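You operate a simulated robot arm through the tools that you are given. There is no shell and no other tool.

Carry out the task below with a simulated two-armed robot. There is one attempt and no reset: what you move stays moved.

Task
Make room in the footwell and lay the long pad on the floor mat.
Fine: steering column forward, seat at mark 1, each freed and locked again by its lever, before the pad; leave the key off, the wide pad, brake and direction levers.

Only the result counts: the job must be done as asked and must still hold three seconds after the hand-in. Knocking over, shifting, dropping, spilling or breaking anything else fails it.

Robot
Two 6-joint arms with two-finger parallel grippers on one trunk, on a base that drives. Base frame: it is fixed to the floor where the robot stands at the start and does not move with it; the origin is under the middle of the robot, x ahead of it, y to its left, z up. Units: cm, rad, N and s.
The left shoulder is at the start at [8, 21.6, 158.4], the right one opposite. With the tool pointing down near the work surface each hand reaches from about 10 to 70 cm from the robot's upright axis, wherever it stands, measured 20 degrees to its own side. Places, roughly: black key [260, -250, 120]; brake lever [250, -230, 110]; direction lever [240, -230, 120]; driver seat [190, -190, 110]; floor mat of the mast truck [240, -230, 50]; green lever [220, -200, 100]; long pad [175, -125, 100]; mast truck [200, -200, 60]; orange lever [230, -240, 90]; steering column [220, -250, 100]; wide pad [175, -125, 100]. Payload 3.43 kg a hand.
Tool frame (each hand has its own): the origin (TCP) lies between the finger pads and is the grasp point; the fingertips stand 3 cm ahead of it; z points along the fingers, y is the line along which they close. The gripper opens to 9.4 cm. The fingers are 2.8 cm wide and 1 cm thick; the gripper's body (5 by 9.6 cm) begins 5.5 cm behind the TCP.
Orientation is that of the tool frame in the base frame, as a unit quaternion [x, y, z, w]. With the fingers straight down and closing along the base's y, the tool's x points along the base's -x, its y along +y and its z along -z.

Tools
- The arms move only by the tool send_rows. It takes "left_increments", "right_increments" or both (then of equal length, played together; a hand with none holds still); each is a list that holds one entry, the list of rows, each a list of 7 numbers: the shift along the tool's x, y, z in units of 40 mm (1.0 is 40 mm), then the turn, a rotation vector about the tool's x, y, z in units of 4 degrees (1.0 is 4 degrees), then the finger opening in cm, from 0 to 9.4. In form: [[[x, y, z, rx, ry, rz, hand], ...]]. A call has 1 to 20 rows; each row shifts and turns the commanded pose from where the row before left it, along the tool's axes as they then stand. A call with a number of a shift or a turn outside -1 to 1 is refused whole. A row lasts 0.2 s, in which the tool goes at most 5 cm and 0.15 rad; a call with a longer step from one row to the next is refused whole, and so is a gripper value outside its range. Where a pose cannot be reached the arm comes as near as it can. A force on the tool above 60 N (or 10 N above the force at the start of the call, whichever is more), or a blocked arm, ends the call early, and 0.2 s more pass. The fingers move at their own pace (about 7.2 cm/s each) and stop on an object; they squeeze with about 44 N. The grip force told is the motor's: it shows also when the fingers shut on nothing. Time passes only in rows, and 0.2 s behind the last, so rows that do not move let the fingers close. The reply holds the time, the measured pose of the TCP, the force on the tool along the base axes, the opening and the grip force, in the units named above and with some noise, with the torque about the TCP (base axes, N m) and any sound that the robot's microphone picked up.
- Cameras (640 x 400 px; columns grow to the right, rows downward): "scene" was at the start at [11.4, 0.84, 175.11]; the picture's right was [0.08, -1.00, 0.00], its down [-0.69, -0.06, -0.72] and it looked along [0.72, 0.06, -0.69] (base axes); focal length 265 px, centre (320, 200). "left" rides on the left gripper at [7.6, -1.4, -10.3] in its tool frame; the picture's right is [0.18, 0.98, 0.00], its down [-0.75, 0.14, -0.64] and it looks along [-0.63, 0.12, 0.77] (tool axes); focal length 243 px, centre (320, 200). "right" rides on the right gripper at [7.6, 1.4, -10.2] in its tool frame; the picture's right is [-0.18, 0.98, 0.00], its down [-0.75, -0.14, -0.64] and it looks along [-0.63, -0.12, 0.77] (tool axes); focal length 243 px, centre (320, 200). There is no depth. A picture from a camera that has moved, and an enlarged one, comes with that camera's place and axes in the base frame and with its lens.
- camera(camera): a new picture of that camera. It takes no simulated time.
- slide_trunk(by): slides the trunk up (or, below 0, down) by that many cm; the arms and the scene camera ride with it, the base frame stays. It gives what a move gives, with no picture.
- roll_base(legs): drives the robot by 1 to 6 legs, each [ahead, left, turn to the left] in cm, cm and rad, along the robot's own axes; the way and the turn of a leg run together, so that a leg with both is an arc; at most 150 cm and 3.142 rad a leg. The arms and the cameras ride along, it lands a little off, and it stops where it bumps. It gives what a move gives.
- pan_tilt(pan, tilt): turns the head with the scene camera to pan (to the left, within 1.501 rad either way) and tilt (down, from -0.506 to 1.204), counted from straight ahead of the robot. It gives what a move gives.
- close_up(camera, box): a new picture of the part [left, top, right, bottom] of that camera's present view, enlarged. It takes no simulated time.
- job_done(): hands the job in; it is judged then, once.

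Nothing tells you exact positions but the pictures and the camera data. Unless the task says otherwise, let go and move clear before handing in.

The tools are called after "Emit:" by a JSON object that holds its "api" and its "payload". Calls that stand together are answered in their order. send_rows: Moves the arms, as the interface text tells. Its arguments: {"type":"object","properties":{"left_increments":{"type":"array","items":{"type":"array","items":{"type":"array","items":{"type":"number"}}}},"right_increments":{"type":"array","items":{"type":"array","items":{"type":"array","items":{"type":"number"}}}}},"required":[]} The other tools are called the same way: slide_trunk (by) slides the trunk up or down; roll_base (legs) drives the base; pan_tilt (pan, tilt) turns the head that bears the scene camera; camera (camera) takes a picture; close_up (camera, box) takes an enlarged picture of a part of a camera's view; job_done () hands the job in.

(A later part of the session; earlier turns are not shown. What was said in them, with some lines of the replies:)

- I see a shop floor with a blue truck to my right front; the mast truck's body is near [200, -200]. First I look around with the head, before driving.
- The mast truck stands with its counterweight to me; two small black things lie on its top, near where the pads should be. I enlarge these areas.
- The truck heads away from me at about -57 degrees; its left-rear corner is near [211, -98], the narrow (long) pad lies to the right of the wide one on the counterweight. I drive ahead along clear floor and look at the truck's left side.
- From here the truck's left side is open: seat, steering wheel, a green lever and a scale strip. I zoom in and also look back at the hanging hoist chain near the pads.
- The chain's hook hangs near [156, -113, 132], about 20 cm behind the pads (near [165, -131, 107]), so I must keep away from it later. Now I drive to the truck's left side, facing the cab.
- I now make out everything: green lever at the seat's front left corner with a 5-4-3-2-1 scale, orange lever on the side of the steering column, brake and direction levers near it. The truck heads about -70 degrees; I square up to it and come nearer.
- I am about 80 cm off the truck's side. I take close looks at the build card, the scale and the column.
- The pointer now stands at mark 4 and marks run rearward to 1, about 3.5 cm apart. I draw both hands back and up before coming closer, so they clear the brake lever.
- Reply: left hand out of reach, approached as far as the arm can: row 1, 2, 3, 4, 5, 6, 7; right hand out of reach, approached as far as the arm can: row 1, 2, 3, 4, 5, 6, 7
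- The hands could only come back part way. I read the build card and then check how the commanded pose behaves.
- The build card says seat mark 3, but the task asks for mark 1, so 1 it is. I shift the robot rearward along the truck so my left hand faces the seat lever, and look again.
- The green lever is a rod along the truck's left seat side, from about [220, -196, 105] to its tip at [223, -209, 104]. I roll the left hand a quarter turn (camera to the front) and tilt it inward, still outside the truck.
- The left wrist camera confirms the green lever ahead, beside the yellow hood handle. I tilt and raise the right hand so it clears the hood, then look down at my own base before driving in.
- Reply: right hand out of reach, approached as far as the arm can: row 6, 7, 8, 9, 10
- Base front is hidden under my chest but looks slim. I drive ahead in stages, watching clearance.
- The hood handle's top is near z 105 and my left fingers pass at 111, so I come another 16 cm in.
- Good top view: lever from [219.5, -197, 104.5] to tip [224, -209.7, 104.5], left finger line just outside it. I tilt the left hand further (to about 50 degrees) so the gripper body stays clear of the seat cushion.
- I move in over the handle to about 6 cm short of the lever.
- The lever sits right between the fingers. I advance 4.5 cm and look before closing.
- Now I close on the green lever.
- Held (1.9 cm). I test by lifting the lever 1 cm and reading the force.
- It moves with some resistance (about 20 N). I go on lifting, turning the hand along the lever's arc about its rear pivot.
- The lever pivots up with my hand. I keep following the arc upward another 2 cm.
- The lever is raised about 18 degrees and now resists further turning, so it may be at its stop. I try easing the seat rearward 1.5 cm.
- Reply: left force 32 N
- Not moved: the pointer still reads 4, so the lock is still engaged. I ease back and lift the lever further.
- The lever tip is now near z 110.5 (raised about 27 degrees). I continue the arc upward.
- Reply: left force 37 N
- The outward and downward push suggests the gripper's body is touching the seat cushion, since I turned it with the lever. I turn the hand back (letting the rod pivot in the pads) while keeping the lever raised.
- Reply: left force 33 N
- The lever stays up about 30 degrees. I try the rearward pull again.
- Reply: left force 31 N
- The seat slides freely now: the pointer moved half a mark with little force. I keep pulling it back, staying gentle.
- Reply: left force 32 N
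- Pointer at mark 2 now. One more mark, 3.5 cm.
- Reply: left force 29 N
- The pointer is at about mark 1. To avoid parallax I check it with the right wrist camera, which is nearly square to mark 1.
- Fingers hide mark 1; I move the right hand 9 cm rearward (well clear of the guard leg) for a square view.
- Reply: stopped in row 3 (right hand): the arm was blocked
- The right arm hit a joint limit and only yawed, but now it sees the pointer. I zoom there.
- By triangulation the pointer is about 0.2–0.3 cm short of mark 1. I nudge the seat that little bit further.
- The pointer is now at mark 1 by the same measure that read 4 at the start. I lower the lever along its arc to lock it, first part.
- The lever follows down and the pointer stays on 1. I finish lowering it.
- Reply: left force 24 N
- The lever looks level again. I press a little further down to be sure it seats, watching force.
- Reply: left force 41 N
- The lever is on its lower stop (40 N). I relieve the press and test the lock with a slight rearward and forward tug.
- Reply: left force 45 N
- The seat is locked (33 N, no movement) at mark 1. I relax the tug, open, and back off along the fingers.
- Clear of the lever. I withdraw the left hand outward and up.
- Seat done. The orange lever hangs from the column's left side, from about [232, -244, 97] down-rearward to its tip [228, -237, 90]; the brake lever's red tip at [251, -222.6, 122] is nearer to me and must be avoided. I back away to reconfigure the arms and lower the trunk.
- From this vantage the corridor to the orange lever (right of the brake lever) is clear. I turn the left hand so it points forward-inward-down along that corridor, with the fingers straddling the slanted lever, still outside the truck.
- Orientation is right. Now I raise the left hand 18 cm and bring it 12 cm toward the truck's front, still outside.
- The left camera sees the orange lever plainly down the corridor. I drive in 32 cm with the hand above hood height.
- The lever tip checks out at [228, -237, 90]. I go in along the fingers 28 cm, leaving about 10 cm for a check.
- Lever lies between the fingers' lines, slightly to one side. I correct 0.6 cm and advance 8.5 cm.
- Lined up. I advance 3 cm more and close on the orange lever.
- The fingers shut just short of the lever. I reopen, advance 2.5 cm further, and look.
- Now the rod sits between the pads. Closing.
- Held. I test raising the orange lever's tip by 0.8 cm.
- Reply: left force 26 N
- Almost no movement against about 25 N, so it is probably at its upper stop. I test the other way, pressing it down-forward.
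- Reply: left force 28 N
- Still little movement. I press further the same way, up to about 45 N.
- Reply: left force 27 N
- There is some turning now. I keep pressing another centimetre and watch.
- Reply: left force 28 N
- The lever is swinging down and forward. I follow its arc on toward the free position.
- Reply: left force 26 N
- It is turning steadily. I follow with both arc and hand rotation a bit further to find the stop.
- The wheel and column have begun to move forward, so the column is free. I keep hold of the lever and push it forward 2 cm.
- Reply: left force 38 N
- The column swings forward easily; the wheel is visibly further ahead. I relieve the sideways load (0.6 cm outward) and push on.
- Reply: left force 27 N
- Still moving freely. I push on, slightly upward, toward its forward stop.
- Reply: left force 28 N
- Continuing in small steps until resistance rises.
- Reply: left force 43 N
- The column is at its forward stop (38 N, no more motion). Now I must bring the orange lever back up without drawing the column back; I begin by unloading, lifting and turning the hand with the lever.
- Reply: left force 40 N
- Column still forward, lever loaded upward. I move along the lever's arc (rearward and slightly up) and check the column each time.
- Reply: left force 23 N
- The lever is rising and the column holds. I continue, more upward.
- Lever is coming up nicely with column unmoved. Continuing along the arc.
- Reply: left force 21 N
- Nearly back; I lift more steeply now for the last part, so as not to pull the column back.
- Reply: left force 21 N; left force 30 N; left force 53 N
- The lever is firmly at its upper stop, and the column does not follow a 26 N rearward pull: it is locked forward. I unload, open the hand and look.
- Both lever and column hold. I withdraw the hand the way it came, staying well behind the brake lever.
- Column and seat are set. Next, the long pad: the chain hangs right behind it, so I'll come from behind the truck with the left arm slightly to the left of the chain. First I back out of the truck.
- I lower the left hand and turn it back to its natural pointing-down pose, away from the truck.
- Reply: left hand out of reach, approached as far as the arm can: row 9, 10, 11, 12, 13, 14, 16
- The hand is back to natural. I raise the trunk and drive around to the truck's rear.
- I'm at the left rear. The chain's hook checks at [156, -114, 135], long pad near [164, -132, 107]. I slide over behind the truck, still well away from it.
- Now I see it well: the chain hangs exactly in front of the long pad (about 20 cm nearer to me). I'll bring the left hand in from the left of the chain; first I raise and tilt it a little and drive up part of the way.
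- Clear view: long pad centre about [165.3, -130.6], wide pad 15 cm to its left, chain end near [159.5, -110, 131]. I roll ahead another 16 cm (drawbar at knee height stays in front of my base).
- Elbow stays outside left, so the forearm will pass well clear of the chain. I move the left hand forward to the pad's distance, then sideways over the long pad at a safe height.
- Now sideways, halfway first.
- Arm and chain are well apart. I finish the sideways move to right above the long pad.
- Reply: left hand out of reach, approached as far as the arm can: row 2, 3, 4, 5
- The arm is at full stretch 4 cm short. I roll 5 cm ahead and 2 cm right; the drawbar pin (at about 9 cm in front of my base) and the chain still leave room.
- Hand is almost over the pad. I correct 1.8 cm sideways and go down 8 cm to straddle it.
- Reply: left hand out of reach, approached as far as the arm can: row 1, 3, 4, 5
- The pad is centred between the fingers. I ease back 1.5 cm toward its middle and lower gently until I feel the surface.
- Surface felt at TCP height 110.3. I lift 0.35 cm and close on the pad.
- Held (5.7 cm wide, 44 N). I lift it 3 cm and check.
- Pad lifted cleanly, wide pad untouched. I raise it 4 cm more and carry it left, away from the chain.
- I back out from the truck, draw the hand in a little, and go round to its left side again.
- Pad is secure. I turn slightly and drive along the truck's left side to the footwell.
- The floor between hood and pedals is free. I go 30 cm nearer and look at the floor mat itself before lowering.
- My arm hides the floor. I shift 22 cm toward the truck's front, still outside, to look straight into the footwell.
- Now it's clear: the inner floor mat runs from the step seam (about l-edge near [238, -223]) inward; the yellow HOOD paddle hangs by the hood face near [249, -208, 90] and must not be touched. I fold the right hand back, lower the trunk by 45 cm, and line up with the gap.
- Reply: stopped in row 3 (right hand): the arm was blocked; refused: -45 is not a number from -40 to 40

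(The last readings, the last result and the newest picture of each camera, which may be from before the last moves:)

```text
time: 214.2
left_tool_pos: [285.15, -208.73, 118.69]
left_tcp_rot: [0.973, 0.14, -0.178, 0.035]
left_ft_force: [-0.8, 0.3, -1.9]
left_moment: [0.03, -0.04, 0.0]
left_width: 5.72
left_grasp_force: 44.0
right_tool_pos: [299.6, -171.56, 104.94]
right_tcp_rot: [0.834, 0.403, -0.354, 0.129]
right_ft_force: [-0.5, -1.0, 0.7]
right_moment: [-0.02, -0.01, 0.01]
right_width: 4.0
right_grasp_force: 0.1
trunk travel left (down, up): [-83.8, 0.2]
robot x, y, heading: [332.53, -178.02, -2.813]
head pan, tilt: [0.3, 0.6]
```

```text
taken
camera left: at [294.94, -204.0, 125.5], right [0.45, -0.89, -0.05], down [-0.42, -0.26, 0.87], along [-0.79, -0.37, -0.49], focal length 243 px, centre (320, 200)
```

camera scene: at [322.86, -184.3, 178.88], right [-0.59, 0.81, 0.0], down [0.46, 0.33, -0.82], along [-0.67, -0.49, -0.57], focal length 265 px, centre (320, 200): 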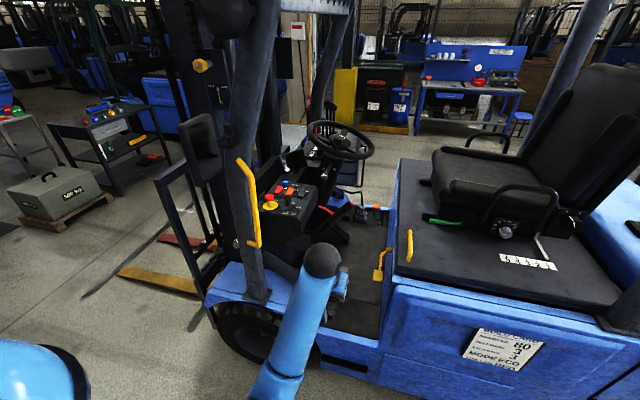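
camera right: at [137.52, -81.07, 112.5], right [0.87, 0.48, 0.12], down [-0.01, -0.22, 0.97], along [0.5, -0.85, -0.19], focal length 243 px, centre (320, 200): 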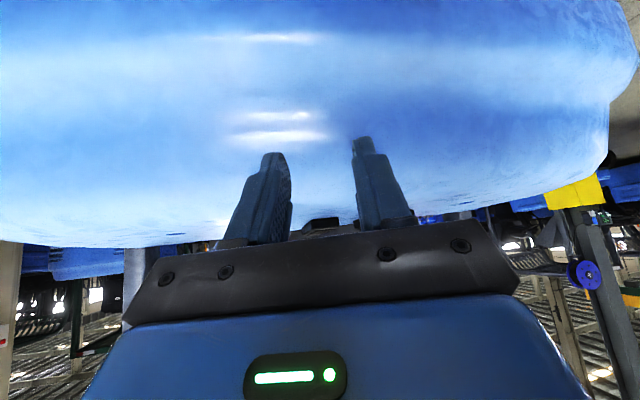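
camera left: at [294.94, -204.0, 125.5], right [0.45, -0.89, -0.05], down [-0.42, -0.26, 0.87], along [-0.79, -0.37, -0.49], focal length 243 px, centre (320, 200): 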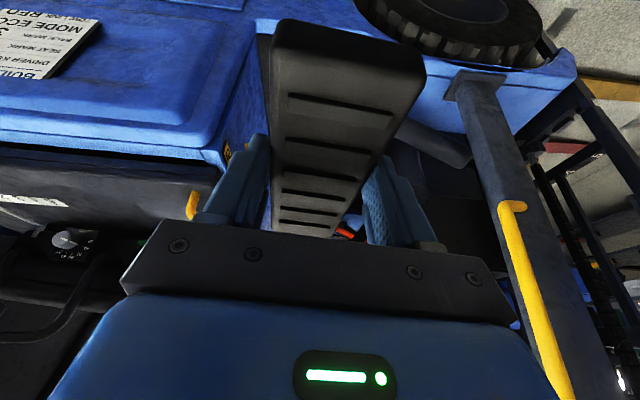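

Trunk steps are limited to 40 cm; I lower 40 and then 4 more.

Emit:
{"api": "slide_trunk", "payload": {"by": -40}}

Emit:
{"api": "slide_trunk", "payload": {"by": -4}}

Emit:
{"api": "pan_tilt", "payload": {"pan": 0.2, "tilt": 0.5}}

Emit:
{"api": "camera", "payload": {"camera": "scene"}}

Emit:
{"api": "camera", "payload": {"camera": "left"}}

```text
time: 218.0
left_tool_pos: [285.08, -208.61, 78.63]
left_tcp_rot: [0.974, 0.14, -0.177, 0.036]
left_ft_force: [-0.4, 0.4, -2.5]
left_moment: [0.0, -0.03, 0.02]
left_width: 5.74
left_grasp_force: 44.4
right_tool_pos: [299.59, -171.55, 64.89]
right_tcp_rot: [0.834, 0.404, -0.354, 0.129]
right_ft_force: [-0.6, -0.1, -0.1]
right_moment: [-0.06, 0.01, 0.0]
right_width: 4.03
right_grasp_force: 0.1
trunk travel left (down, up): [-43.8, 40.2]
robot x, y, heading: [332.25, -178.02, -2.814]
head pan, tilt: [0.3, 0.6]
```

```text
time: 218.9
left_tool_pos: [285.07, -208.57, 74.6]
left_tcp_rot: [0.974, 0.139, -0.177, 0.035]
left_ft_force: [-0.4, 1.0, -2.8]
left_moment: [-0.01, -0.04, -0.01]
left_width: 5.68
left_grasp_force: 43.9
right_tool_pos: [299.48, -171.46, 61.08]
right_tcp_rot: [0.834, 0.403, -0.354, 0.129]
right_ft_force: [-0.6, 0.1, 0.6]
right_moment: [0.0, -0.04, 0.05]
right_width: 4.02
right_grasp_force: 0.1
trunk travel left (down, up): [-39.8, 44.2]
robot x, y, heading: [332.85, -178.32, -2.805]
head pan, tilt: [0.3, 0.6]
```

```text
time: 219.5
left_tool_pos: [285.08, -208.71, 74.68]
left_tcp_rot: [0.973, 0.14, -0.178, 0.035]
left_ft_force: [0.3, -0.3, -1.6]
left_moment: [0.03, -0.03, -0.02]
left_width: 5.72
left_grasp_force: 44.2
right_tool_pos: [299.5, -171.63, 60.93]
right_tcp_rot: [0.833, 0.403, -0.355, 0.129]
right_ft_force: [0.3, 0.1, -1.0]
right_moment: [0.02, 0.0, -0.01]
right_width: 4.0
right_grasp_force: 0.0
trunk travel left (down, up): [-39.8, 44.2]
robot x, y, heading: [332.72, -178.05, -2.813]
head pan, tilt: [0.201, 0.499]
```

```text
taken
camera scene: at [322.13, -183.62, 135.79], right [-0.51, 0.86, 0.0], down [0.41, 0.24, -0.88], along [-0.76, -0.44, -0.48], focal length 265 px, centre (320, 200)
```

scene: 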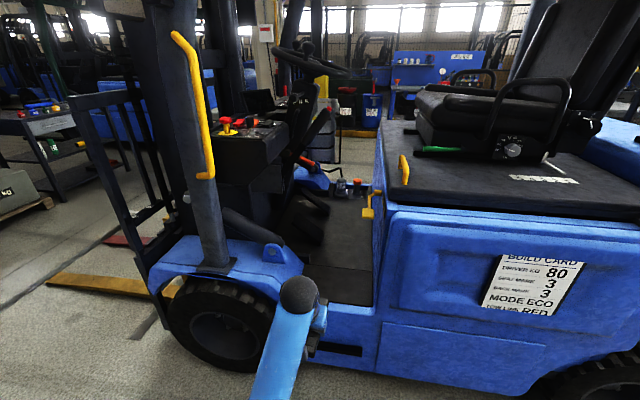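

```text
taken
camera left: at [294.92, -203.92, 81.51], right [0.44, -0.89, -0.05], down [-0.42, -0.25, 0.87], along [-0.79, -0.37, -0.49], focal length 243 px, centre (320, 200)
```

left: 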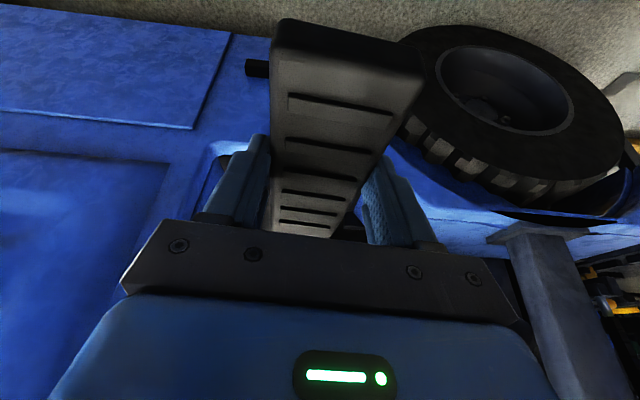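

The hand is at sill height in line with the opening (about 30 cm wide between hood panel and fender). I roll in carefully, 25 cm first.

Emit:
{"api": "roll_base", "payload": {"legs": [[25, 0, 0]]}}

Emit:
{"api": "camera", "payload": {"camera": "left"}}

Emit:
{"api": "pan_tilt", "payload": {"pan": 0.2, "tilt": 0.75}}

Emit:
{"api": "camera", "payload": {"camera": "scene"}}

```text
time: 221.4
left_tool_pos: [261.29, -216.46, 74.67]
left_tcp_rot: [0.974, 0.139, -0.178, 0.035]
left_ft_force: [-0.3, -0.5, -1.7]
left_moment: [0.01, -0.05, 0.02]
left_width: 5.74
left_grasp_force: 43.7
right_tool_pos: [275.93, -179.52, 60.82]
right_tcp_rot: [0.834, 0.402, -0.355, 0.129]
right_ft_force: [0.2, -0.2, -0.5]
right_moment: [-0.01, 0.0, -0.02]
right_width: 4.0
right_grasp_force: 0.1
trunk travel left (down, up): [-39.8, 44.2]
robot x, y, heading: [309.43, -186.47, -2.812]
head pan, tilt: [0.201, 0.499]
```

```text
taken
camera left: at [271.26, -211.88, 81.49], right [0.44, -0.9, -0.05], down [-0.42, -0.25, 0.87], along [-0.79, -0.37, -0.49], focal length 243 px, centre (320, 200)
```

left: 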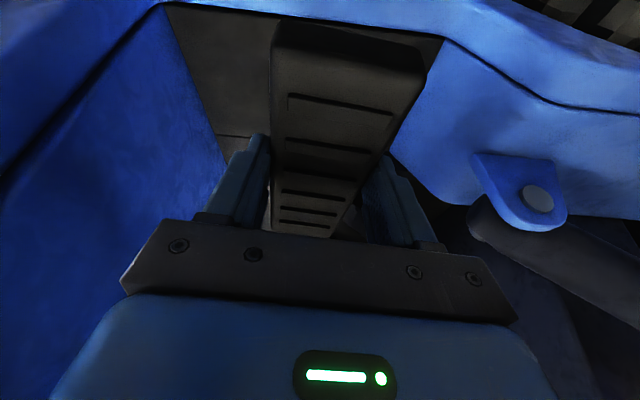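

```text
time: 222.1
left_tool_pos: [261.37, -216.55, 74.62]
left_tcp_rot: [0.974, 0.139, -0.178, 0.035]
left_ft_force: [-0.1, 0.9, -1.4]
left_moment: [0.01, -0.01, -0.01]
left_width: 5.72
left_grasp_force: 44.2
right_tool_pos: [276.0, -179.5, 60.88]
right_tcp_rot: [0.834, 0.403, -0.354, 0.13]
right_ft_force: [0.2, 0.2, -0.1]
right_moment: [-0.02, 0.0, -0.01]
right_width: 4.0
right_grasp_force: 0.0
trunk travel left (down, up): [-39.8, 44.2]
robot x, y, heading: [308.83, -186.35, -2.811]
head pan, tilt: [0.201, 0.75]
```

```text
taken
camera scene: at [299.27, -191.22, 133.61], right [-0.5, 0.86, 0.0], down [0.59, 0.34, -0.73], along [-0.63, -0.37, -0.68], focal length 265 px, centre (320, 200)
```

scene: 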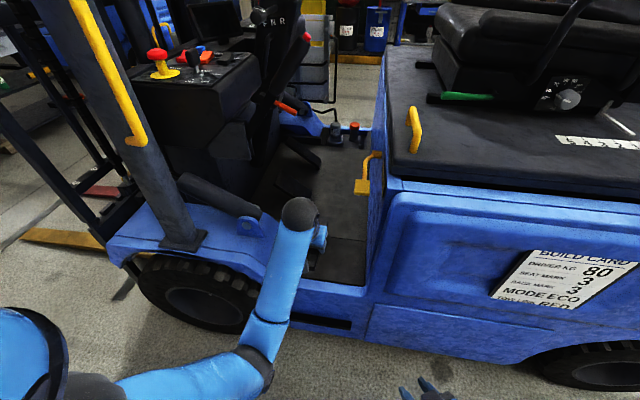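

Well centred between hood panel and fender. I roll in another 17 cm.

Emit:
{"api": "roll_base", "payload": {"legs": [[17, 0, 0]]}}

Emit:
{"api": "camera", "payload": {"camera": "left"}}

Emit:
{"api": "camera", "payload": {"camera": "scene"}}

Emit:
{"api": "close_up", "payload": {"camera": "scene", "box": [220, 60, 420, 260]}}

```text
time: 223.6
left_tool_pos: [245.24, -222.07, 74.59]
left_tcp_rot: [0.974, 0.139, -0.178, 0.035]
left_ft_force: [0.6, -0.5, -1.9]
left_moment: [-0.01, -0.02, 0.02]
left_width: 5.73
left_grasp_force: 44.1
right_tool_pos: [259.74, -185.26, 60.93]
right_tcp_rot: [0.834, 0.403, -0.355, 0.129]
right_ft_force: [-0.7, 0.0, 0.8]
right_moment: [0.01, 0.05, 0.02]
right_width: 3.99
right_grasp_force: 0.1
trunk travel left (down, up): [-39.8, 44.2]
robot x, y, heading: [292.77, -191.81, -2.813]
head pan, tilt: [0.201, 0.75]
```

```text
taken
camera left: at [255.15, -217.45, 81.49], right [0.44, -0.89, -0.05], down [-0.42, -0.25, 0.87], along [-0.79, -0.37, -0.49], focal length 243 px, centre (320, 200)
```

left: 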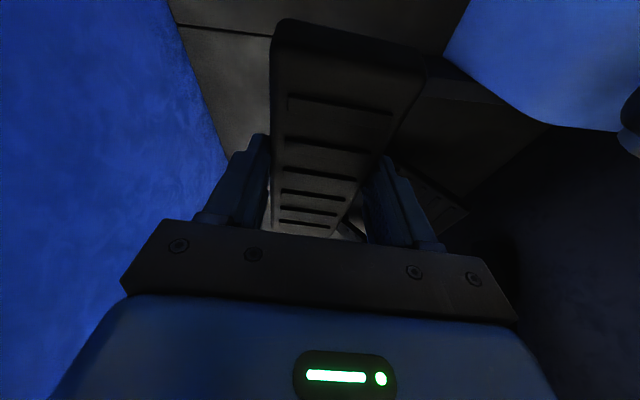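

```text
taken
camera scene: at [283.05, -196.77, 133.6], right [-0.51, 0.86, 0.0], down [0.59, 0.34, -0.73], along [-0.63, -0.37, -0.68], focal length 265 px, centre (320, 200)
```

scene: 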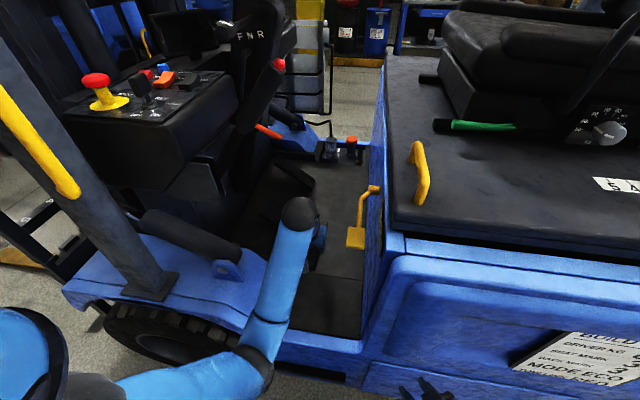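

```text
2.00 times, centred on (320, 160) of scene
camera zoom: at [283.05, -196.77, 133.6], right [-0.51, 0.86, 0.0], down [0.59, 0.34, -0.73], along [-0.63, -0.37, -0.68], focal length 531 px, centre (320, 280)
```

zoom: 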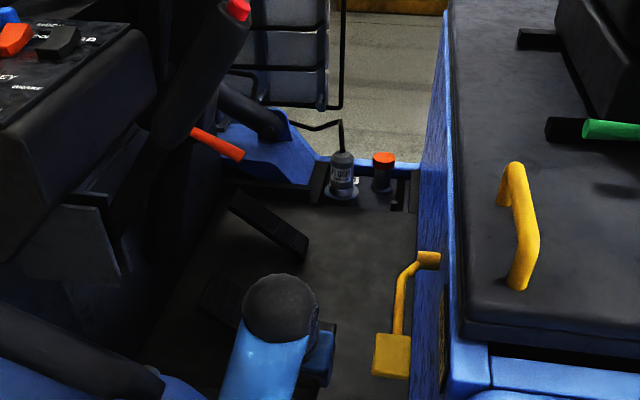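

Good line. I move the pad 14 cm further in over the mat, still high.

Emit:
{"api": "send_rows", "payload": {"left_increments": [[[-0.654, 0, 0.25, 0, 0, 0, 3], [-0.654, 0, 0.25, 0, 0, 0, 3], [-0.654, 0, 0.25, 0, 0, 0, 3], [-0.654, 0, 0.25, 0, 0, 0, 3], [-0.654, 0, 0.25, 0, 0, 0, 3]]]}}

Emit:
{"api": "camera", "payload": {"camera": "left"}}

Emit:
{"api": "close_up", "payload": {"camera": "scene", "box": [220, 60, 420, 260]}}

```text
time: 224.8
left_tool_pos: [231.78, -225.97, 74.63]
left_tcp_rot: [0.974, 0.139, -0.178, 0.035]
left_ft_force: [0.0, -1.1, -1.5]
left_moment: [0.01, -0.06, -0.02]
left_width: 5.7
left_grasp_force: 44.2
right_tool_pos: [259.86, -185.15, 60.95]
right_tcp_rot: [0.834, 0.403, -0.354, 0.129]
right_ft_force: [-1.4, 0.3, -0.2]
right_moment: [0.01, -0.02, -0.02]
right_width: 4.01
right_grasp_force: 0.1
trunk travel left (down, up): [-39.8, 44.2]
robot x, y, heading: [293.11, -191.98, -2.81]
head pan, tilt: [0.201, 0.75]
```

```text
taken
camera left: at [241.72, -221.33, 81.47], right [0.44, -0.89, -0.05], down [-0.42, -0.25, 0.87], along [-0.79, -0.37, -0.49], focal length 243 px, centre (320, 200)
```

left: 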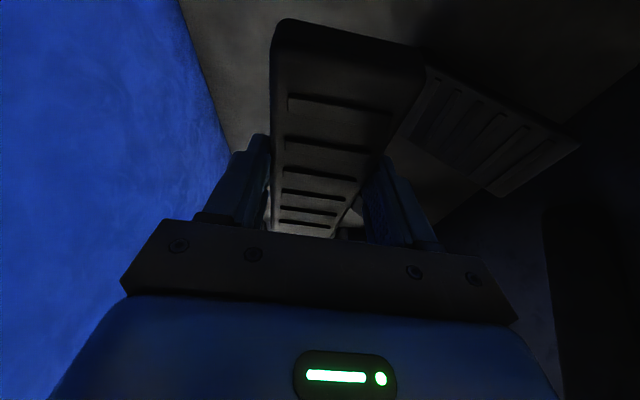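

```text
2.00 times, centred on (320, 160) of scene
camera zoom: at [283.03, -196.76, 133.59], right [-0.51, 0.86, 0.0], down [0.59, 0.35, -0.73], along [-0.63, -0.37, -0.68], focal length 531 px, centre (320, 280)
```

zoom: 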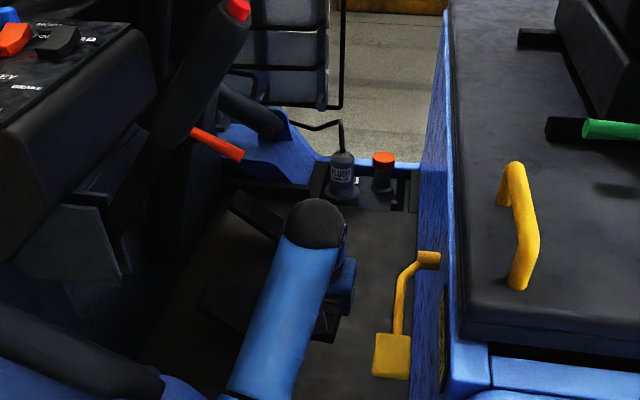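

Over the mat; the pedal is about 8 cm from the pad's edge, the hood face farther. I lower the pad 17 cm.

Emit:
{"api": "send_rows", "payload": {"left_increments": [[[0.2, 0, 0.52, 0, 0, 0, 3], [0.254, 0, 0.668, 0, 0, 0, 3], [0.254, 0, 0.668, 0, 0, 0, 3], [0.254, 0, 0.668, 0, 0, 0, 3], [0.254, 0, 0.668, 0, 0, 0, 3], [0.254, 0, 0.668, 0, 0, 0, 3]]]}}

Emit:
{"api": "camera", "payload": {"camera": "left"}}

Emit:
{"api": "close_up", "payload": {"camera": "scene", "box": [220, 60, 420, 260]}}

```text
time: 226.2
left_tool_pos: [231.77, -226.36, 58.16]
left_tcp_rot: [0.974, 0.139, -0.178, 0.036]
left_ft_force: [-0.2, 0.5, -0.9]
left_moment: [0.01, -0.04, -0.01]
left_width: 5.72
left_grasp_force: 43.8
right_tool_pos: [259.86, -185.11, 60.92]
right_tcp_rot: [0.834, 0.404, -0.354, 0.13]
right_ft_force: [0.4, 0.7, 0.1]
right_moment: [0.0, -0.01, 0.01]
right_width: 3.98
right_grasp_force: 0.0
trunk travel left (down, up): [-39.8, 44.2]
robot x, y, heading: [293.04, -191.88, -2.812]
head pan, tilt: [0.201, 0.75]
```

```text
taken
camera left: at [241.68, -221.67, 65.01], right [0.44, -0.89, -0.05], down [-0.42, -0.25, 0.87], along [-0.79, -0.37, -0.49], focal length 243 px, centre (320, 200)
```

left: 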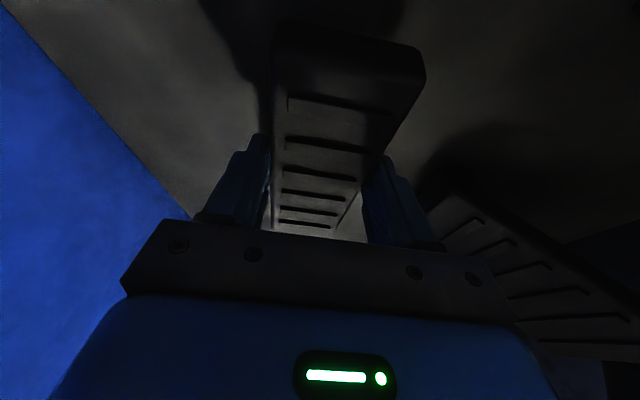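

```text
2.00 times, centred on (320, 160) of scene
camera zoom: at [283.05, -196.78, 133.6], right [-0.51, 0.86, 0.0], down [0.59, 0.35, -0.73], along [-0.63, -0.37, -0.68], focal length 531 px, centre (320, 280)
```

zoom: 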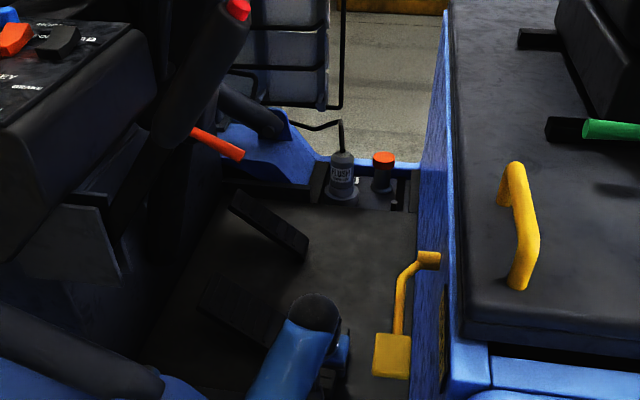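

About 4 cm to go by my reckoning. I lower in small steps until I feel the mat.

Emit:
{"api": "send_rows", "payload": {"left_increments": [[[0.06, 0, 0.16, 0, 0, 0, 3], [0.06, 0, 0.16, 0, 0, 0, 3], [0.06, 0, 0.16, 0, 0, 0, 3], [0.045, 0, 0.117, 0, 0, 0, 3], [0.045, 0, 0.117, 0, 0, 0, 3], [0, 0, 0, 0, 0, 0, 3]]]}}

Emit:
{"api": "camera", "payload": {"camera": "left"}}

```text
time: 227.6
left_tool_pos: [231.84, -226.47, 55.5]
left_tcp_rot: [0.973, 0.14, -0.18, 0.035]
left_ft_force: [3.5, -0.5, 17.9]
left_moment: [0.68, -0.43, -0.03]
left_width: 5.73
left_grasp_force: 44.3
right_tool_pos: [259.93, -184.99, 61.06]
right_tcp_rot: [0.833, 0.404, -0.355, 0.129]
right_ft_force: [0.4, -0.8, -0.2]
right_moment: [-0.02, 0.0, 0.0]
right_width: 4.0
right_grasp_force: 0.0
trunk travel left (down, up): [-39.8, 44.2]
robot x, y, heading: [292.74, -191.4, -2.81]
head pan, tilt: [0.201, 0.75]
```

```text
taken
camera left: at [241.82, -221.7, 62.23], right [0.44, -0.89, -0.05], down [-0.41, -0.25, 0.87], along [-0.79, -0.37, -0.48], focal length 243 px, centre (320, 200)
```

left: 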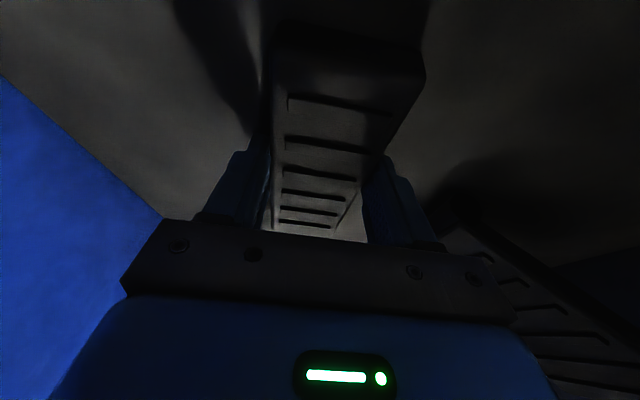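

The pad is on the mat (18 N at TCP 55.5). I unload a little and open the fingers.

Emit:
{"api": "send_rows", "payload": {"left_increments": [[[-0.035, 0, -0.09, 0, 0, 0, 3], [0, 0, 0, 0, 0, 0, 6.5], [0, 0, 0, 0, 0, 0, 7.6], [0, 0, 0, 0, 0, 0, 7.6]]]}}

Emit:
{"api": "camera", "payload": {"camera": "left"}}

```text
time: 228.6
left_tool_pos: [232.11, -226.4, 55.35]
left_tcp_rot: [0.974, 0.139, -0.176, 0.036]
left_ft_force: [0.1, -0.1, 1.8]
left_moment: [0.02, -0.02, -0.05]
left_width: 7.52
left_grasp_force: 0.0
right_tool_pos: [259.81, -185.12, 60.95]
right_tcp_rot: [0.833, 0.404, -0.355, 0.129]
right_ft_force: [0.3, 0.1, 0.6]
right_moment: [-0.01, 0.02, -0.03]
right_width: 3.98
right_grasp_force: 0.2
trunk travel left (down, up): [-39.8, 44.2]
robot x, y, heading: [293.14, -191.68, -2.808]
head pan, tilt: [0.201, 0.75]
```

```text
taken
camera left: at [241.92, -221.7, 62.27], right [0.44, -0.9, -0.05], down [-0.42, -0.25, 0.87], along [-0.79, -0.37, -0.49], focal length 243 px, centre (320, 200)
```

left: 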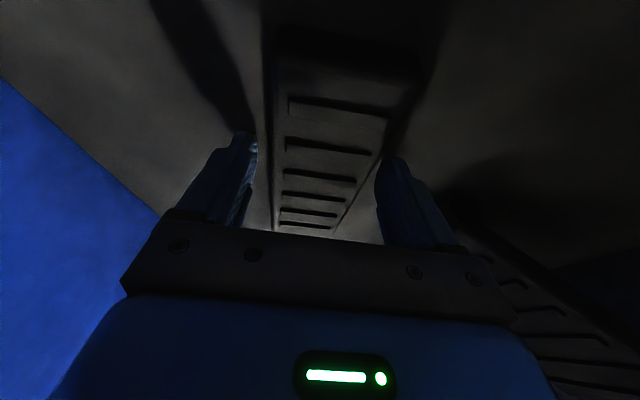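

Released. I lift the hand straight up out of the way and check the pad.

Emit:
{"api": "send_rows", "payload": {"left_increments": [[[-0.06, 0, -0.16, 0, 0, 0, 7.6], [-0.12, 0, -0.32, 0, 0, 0, 7.6], [-0.254, 0, -0.668, 0, 0, 0, 7.6], [-0.254, 0, -0.668, 0, 0, 0, 7.6], [-0.254, 0, -0.668, 0, 0, 0, 7.6], [-0.254, 0, -0.668, 0, 0, 0, 7.6], [-0.254, 0, -0.668, 0, 0, 0, 7.6]]]}}

Emit:
{"api": "camera", "payload": {"camera": "left"}}

Emit:
{"api": "camera", "payload": {"camera": "scene"}}

```text
time: 230.2
left_tool_pos: [231.94, -226.1, 71.86]
left_tcp_rot: [0.974, 0.138, -0.177, 0.036]
left_ft_force: [-0.2, 0.1, -0.5]
left_moment: [-0.02, 0.0, 0.03]
left_width: 7.6
left_grasp_force: 0.0
right_tool_pos: [259.94, -185.02, 60.83]
right_tcp_rot: [0.833, 0.404, -0.355, 0.13]
right_ft_force: [-0.6, -1.2, 0.4]
right_moment: [0.0, -0.04, -0.03]
right_width: 3.99
right_grasp_force: 0.2
trunk travel left (down, up): [-39.8, 44.2]
robot x, y, heading: [292.63, -191.43, -2.814]
head pan, tilt: [0.201, 0.75]
```

```text
taken
camera left: at [241.82, -221.52, 78.77], right [0.44, -0.89, -0.05], down [-0.42, -0.25, 0.87], along [-0.79, -0.37, -0.49], focal length 243 px, centre (320, 200)
```

left: 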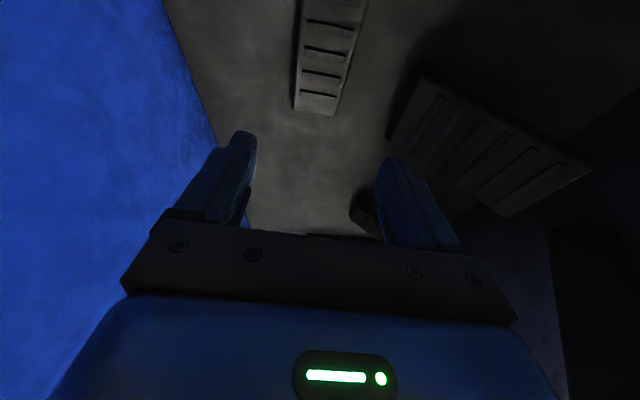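

```text
taken
camera scene: at [283.14, -196.72, 133.6], right [-0.51, 0.86, 0.0], down [0.59, 0.34, -0.73], along [-0.63, -0.37, -0.68], focal length 265 px, centre (320, 200)
```

scene: 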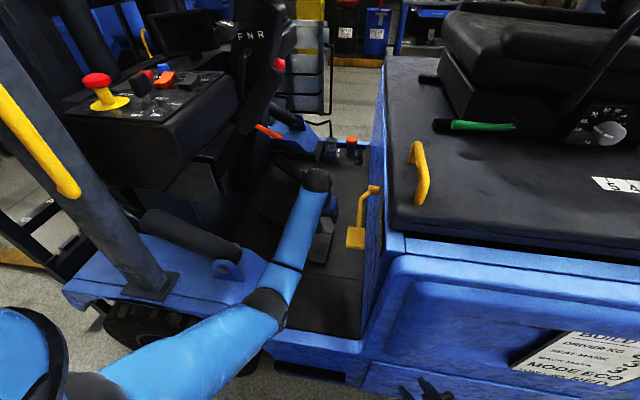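

The pad lies on the mat. I draw the hand back the way it came and roll out.

Emit:
{"api": "send_rows", "payload": {"left_increments": [[[0.05, 0, -0.3, 0, 0, 0, 7.6], [0.6, 0, -0.25, 0, 0, 0, 7.6], [0.65, 0, -0.25, 0, 0, 0, 7.6], [0.65, 0, -0.25, 0, 0, 0, 7.6], [0.65, 0, -0.25, 0, 0, 0, 7.6], [0.65, 0, -0.25, 0, 0, 0, 7.6]]]}}

Emit:
{"api": "roll_base", "payload": {"legs": [[-50, 0, 0]]}}

Emit:
{"api": "slide_trunk", "payload": {"by": 38}}

Emit:
{"api": "pan_tilt", "payload": {"pan": 0.15, "tilt": 0.7}}

Emit:
{"api": "camera", "payload": {"camera": "scene"}}

Emit:
{"api": "close_up", "payload": {"camera": "scene", "box": [250, 120, 390, 260]}}

```text
time: 231.6
left_tool_pos: [245.75, -222.13, 72.78]
left_tcp_rot: [0.974, 0.139, -0.178, 0.036]
left_ft_force: [-0.4, -0.2, 0.0]
left_moment: [0.0, -0.02, -0.02]
left_width: 7.59
left_grasp_force: 0.1
right_tool_pos: [259.93, -185.07, 60.94]
right_tcp_rot: [0.834, 0.403, -0.355, 0.129]
right_ft_force: [0.5, 0.6, 1.1]
right_moment: [0.01, -0.03, 0.01]
right_width: 3.99
right_grasp_force: 0.0
trunk travel left (down, up): [-39.8, 44.2]
robot x, y, heading: [293.01, -191.51, -2.811]
head pan, tilt: [0.201, 0.75]
```

```text
time: 234.5
left_tool_pos: [292.57, -206.03, 72.74]
left_tcp_rot: [0.973, 0.141, -0.178, 0.036]
left_ft_force: [-0.1, -0.3, -0.5]
left_moment: [-0.03, -0.01, 0.05]
left_width: 7.61
left_grasp_force: 0.0
right_tool_pos: [306.61, -169.05, 60.99]
right_tcp_rot: [0.833, 0.404, -0.354, 0.129]
right_ft_force: [-0.1, 0.3, 0.0]
right_moment: [0.01, 0.02, 0.01]
right_width: 3.98
right_grasp_force: 0.2
trunk travel left (down, up): [-39.8, 44.2]
robot x, y, heading: [340.11, -175.62, -2.81]
head pan, tilt: [0.201, 0.75]
```

```text
time: 238.2
left_tool_pos: [292.57, -205.93, 110.74]
left_tcp_rot: [0.973, 0.141, -0.177, 0.036]
left_ft_force: [0.1, -0.7, 0.2]
left_moment: [0.03, -0.03, 0.01]
left_width: 7.6
left_grasp_force: 0.0
right_tool_pos: [306.57, -169.07, 98.97]
right_tcp_rot: [0.833, 0.404, -0.354, 0.129]
right_ft_force: [0.9, 0.5, -0.4]
right_moment: [0.01, 0.04, 0.02]
right_width: 4.0
right_grasp_force: 0.0
trunk travel left (down, up): [-77.8, 6.2]
robot x, y, heading: [339.88, -175.62, -2.811]
head pan, tilt: [0.201, 0.75]
```

```text
time: 238.8
left_tool_pos: [292.54, -206.09, 110.67]
left_tcp_rot: [0.973, 0.14, -0.178, 0.036]
left_ft_force: [0.2, 0.1, 0.5]
left_moment: [0.02, -0.01, -0.01]
left_width: 7.57
left_grasp_force: 0.0
right_tool_pos: [306.71, -169.11, 98.88]
right_tcp_rot: [0.833, 0.405, -0.354, 0.13]
right_ft_force: [-0.2, 0.3, -0.3]
right_moment: [0.01, -0.03, -0.01]
right_width: 4.0
right_grasp_force: 0.0
trunk travel left (down, up): [-77.8, 6.2]
robot x, y, heading: [339.74, -175.74, -2.808]
head pan, tilt: [0.15, 0.7]
```

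```text
taken
camera scene: at [329.6, -180.41, 172.03], right [-0.46, 0.89, 0.0], down [0.57, 0.3, -0.76], along [-0.68, -0.35, -0.64], focal length 265 px, centre (320, 200)
```

scene: 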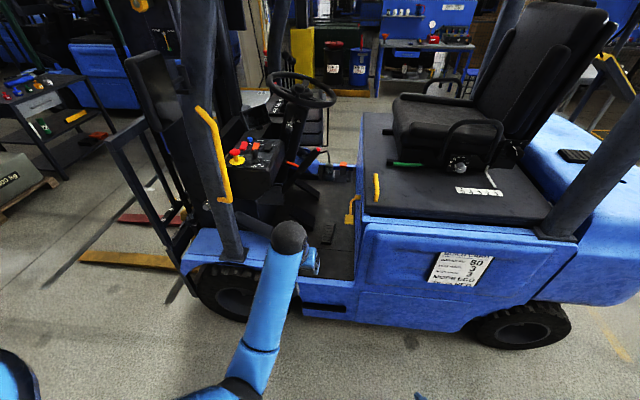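

```text
2.86 times, centred on (320, 190) of scene
camera zoom: at [329.6, -180.41, 172.03], right [-0.46, 0.89, 0.0], down [0.57, 0.3, -0.76], along [-0.68, -0.35, -0.64], focal length 758 px, centre (320, 229)
```

zoom: 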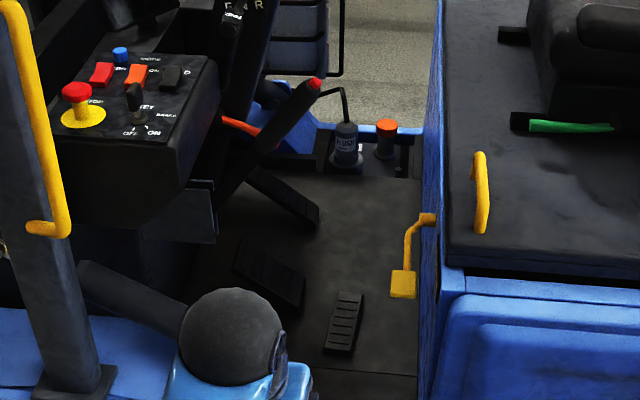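

The long pad lies flat on the mat, clear of the pedals and the step seam. The seat is at mark 1 with the green lever down. The column is forward with the orange lever back up. The brake lever, key and wide pad look unchanged. I take one last check of scale, column and wide pad.

Emit:
{"api": "close_up", "payload": {"camera": "scene", "box": [370, 130, 530, 230]}}

Emit:
{"api": "close_up", "payload": {"camera": "scene", "box": [230, 60, 350, 180]}}

Emit:
{"api": "close_up", "payload": {"camera": "scene", "box": [310, 200, 360, 240]}}

```text
4.00 times, centred on (450, 180) of scene
camera zoom: at [329.6, -180.41, 172.03], right [-0.46, 0.89, 0.0], down [0.57, 0.3, -0.76], along [-0.68, -0.35, -0.64], focal length 1062 px, centre (-200, 280)
```

zoom: 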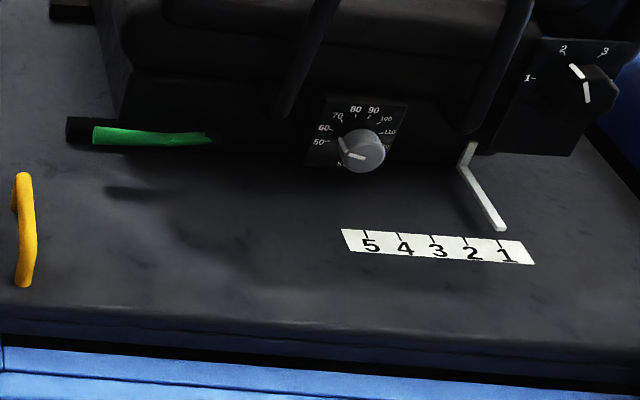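

```text
3.33 times, centred on (290, 120) of scene
camera zoom: at [329.6, -180.41, 172.03], right [-0.46, 0.89, 0.0], down [0.57, 0.3, -0.76], along [-0.68, -0.35, -0.64], focal length 885 px, centre (420, 467)
```

zoom: 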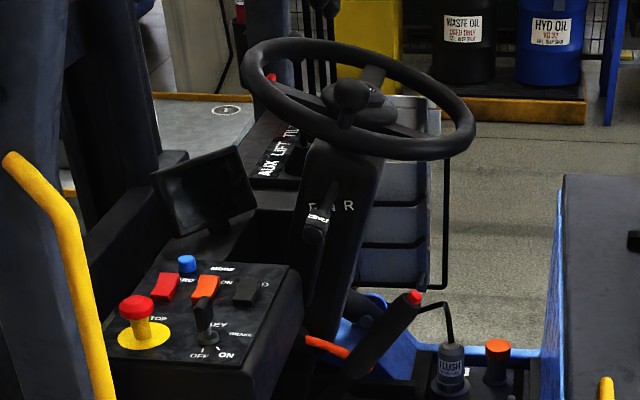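

```text
10.00 times, centred on (335, 220) of scene
camera zoom: at [329.6, -180.41, 172.03], right [-0.46, 0.89, 0.0], down [0.57, 0.3, -0.76], along [-0.68, -0.35, -0.64], focal length 2654 px, centre (170, 0)
```

zoom: 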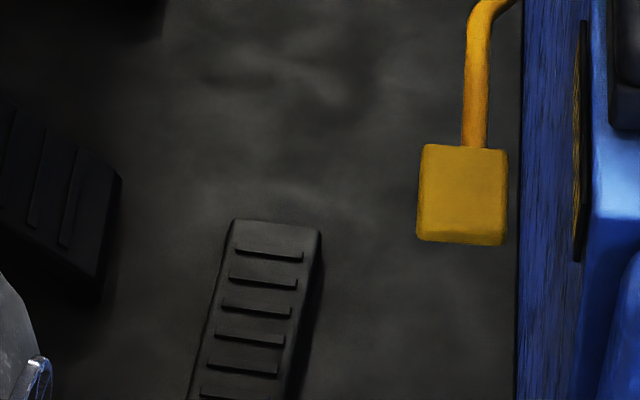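

The pointer is on 1, the column is forward, the key stays off, and the pad lies flat on the mat with both hands clear of the truck. I hand in the job.

Emit:
{"api": "job_done", "payload": {}}

```text
The job is handed in.
```

The job is handed in. The long pad lies flat on the floor mat, clear of the pedals and the step seam.

- **Seat:** I freed it with the green lever, slid it from mark 4 back to mark 1, and locked it again. A 33 N tug did not move it.
- **Build card:** the card on the truck lists seat mark 3. I followed your instruction and used mark 1.
- **Steering column:** I freed it with the orange lever, pushed it forward to its stop, and locked it again. It held against a 26 N rearward pull.
- **Order:** both were locked before I picked up the pad.
- **Left alone:** the key is still off, and the wide pad and the brake and direction levers look unmoved. I kept clear of the hanging chain and the yellow hood-release paddle.

**Pad position:** the pad is on the large inner mat, centred about 11 cm from the rough mat position you gave. I chose this spot so that none of it overlaps the separate step plate.
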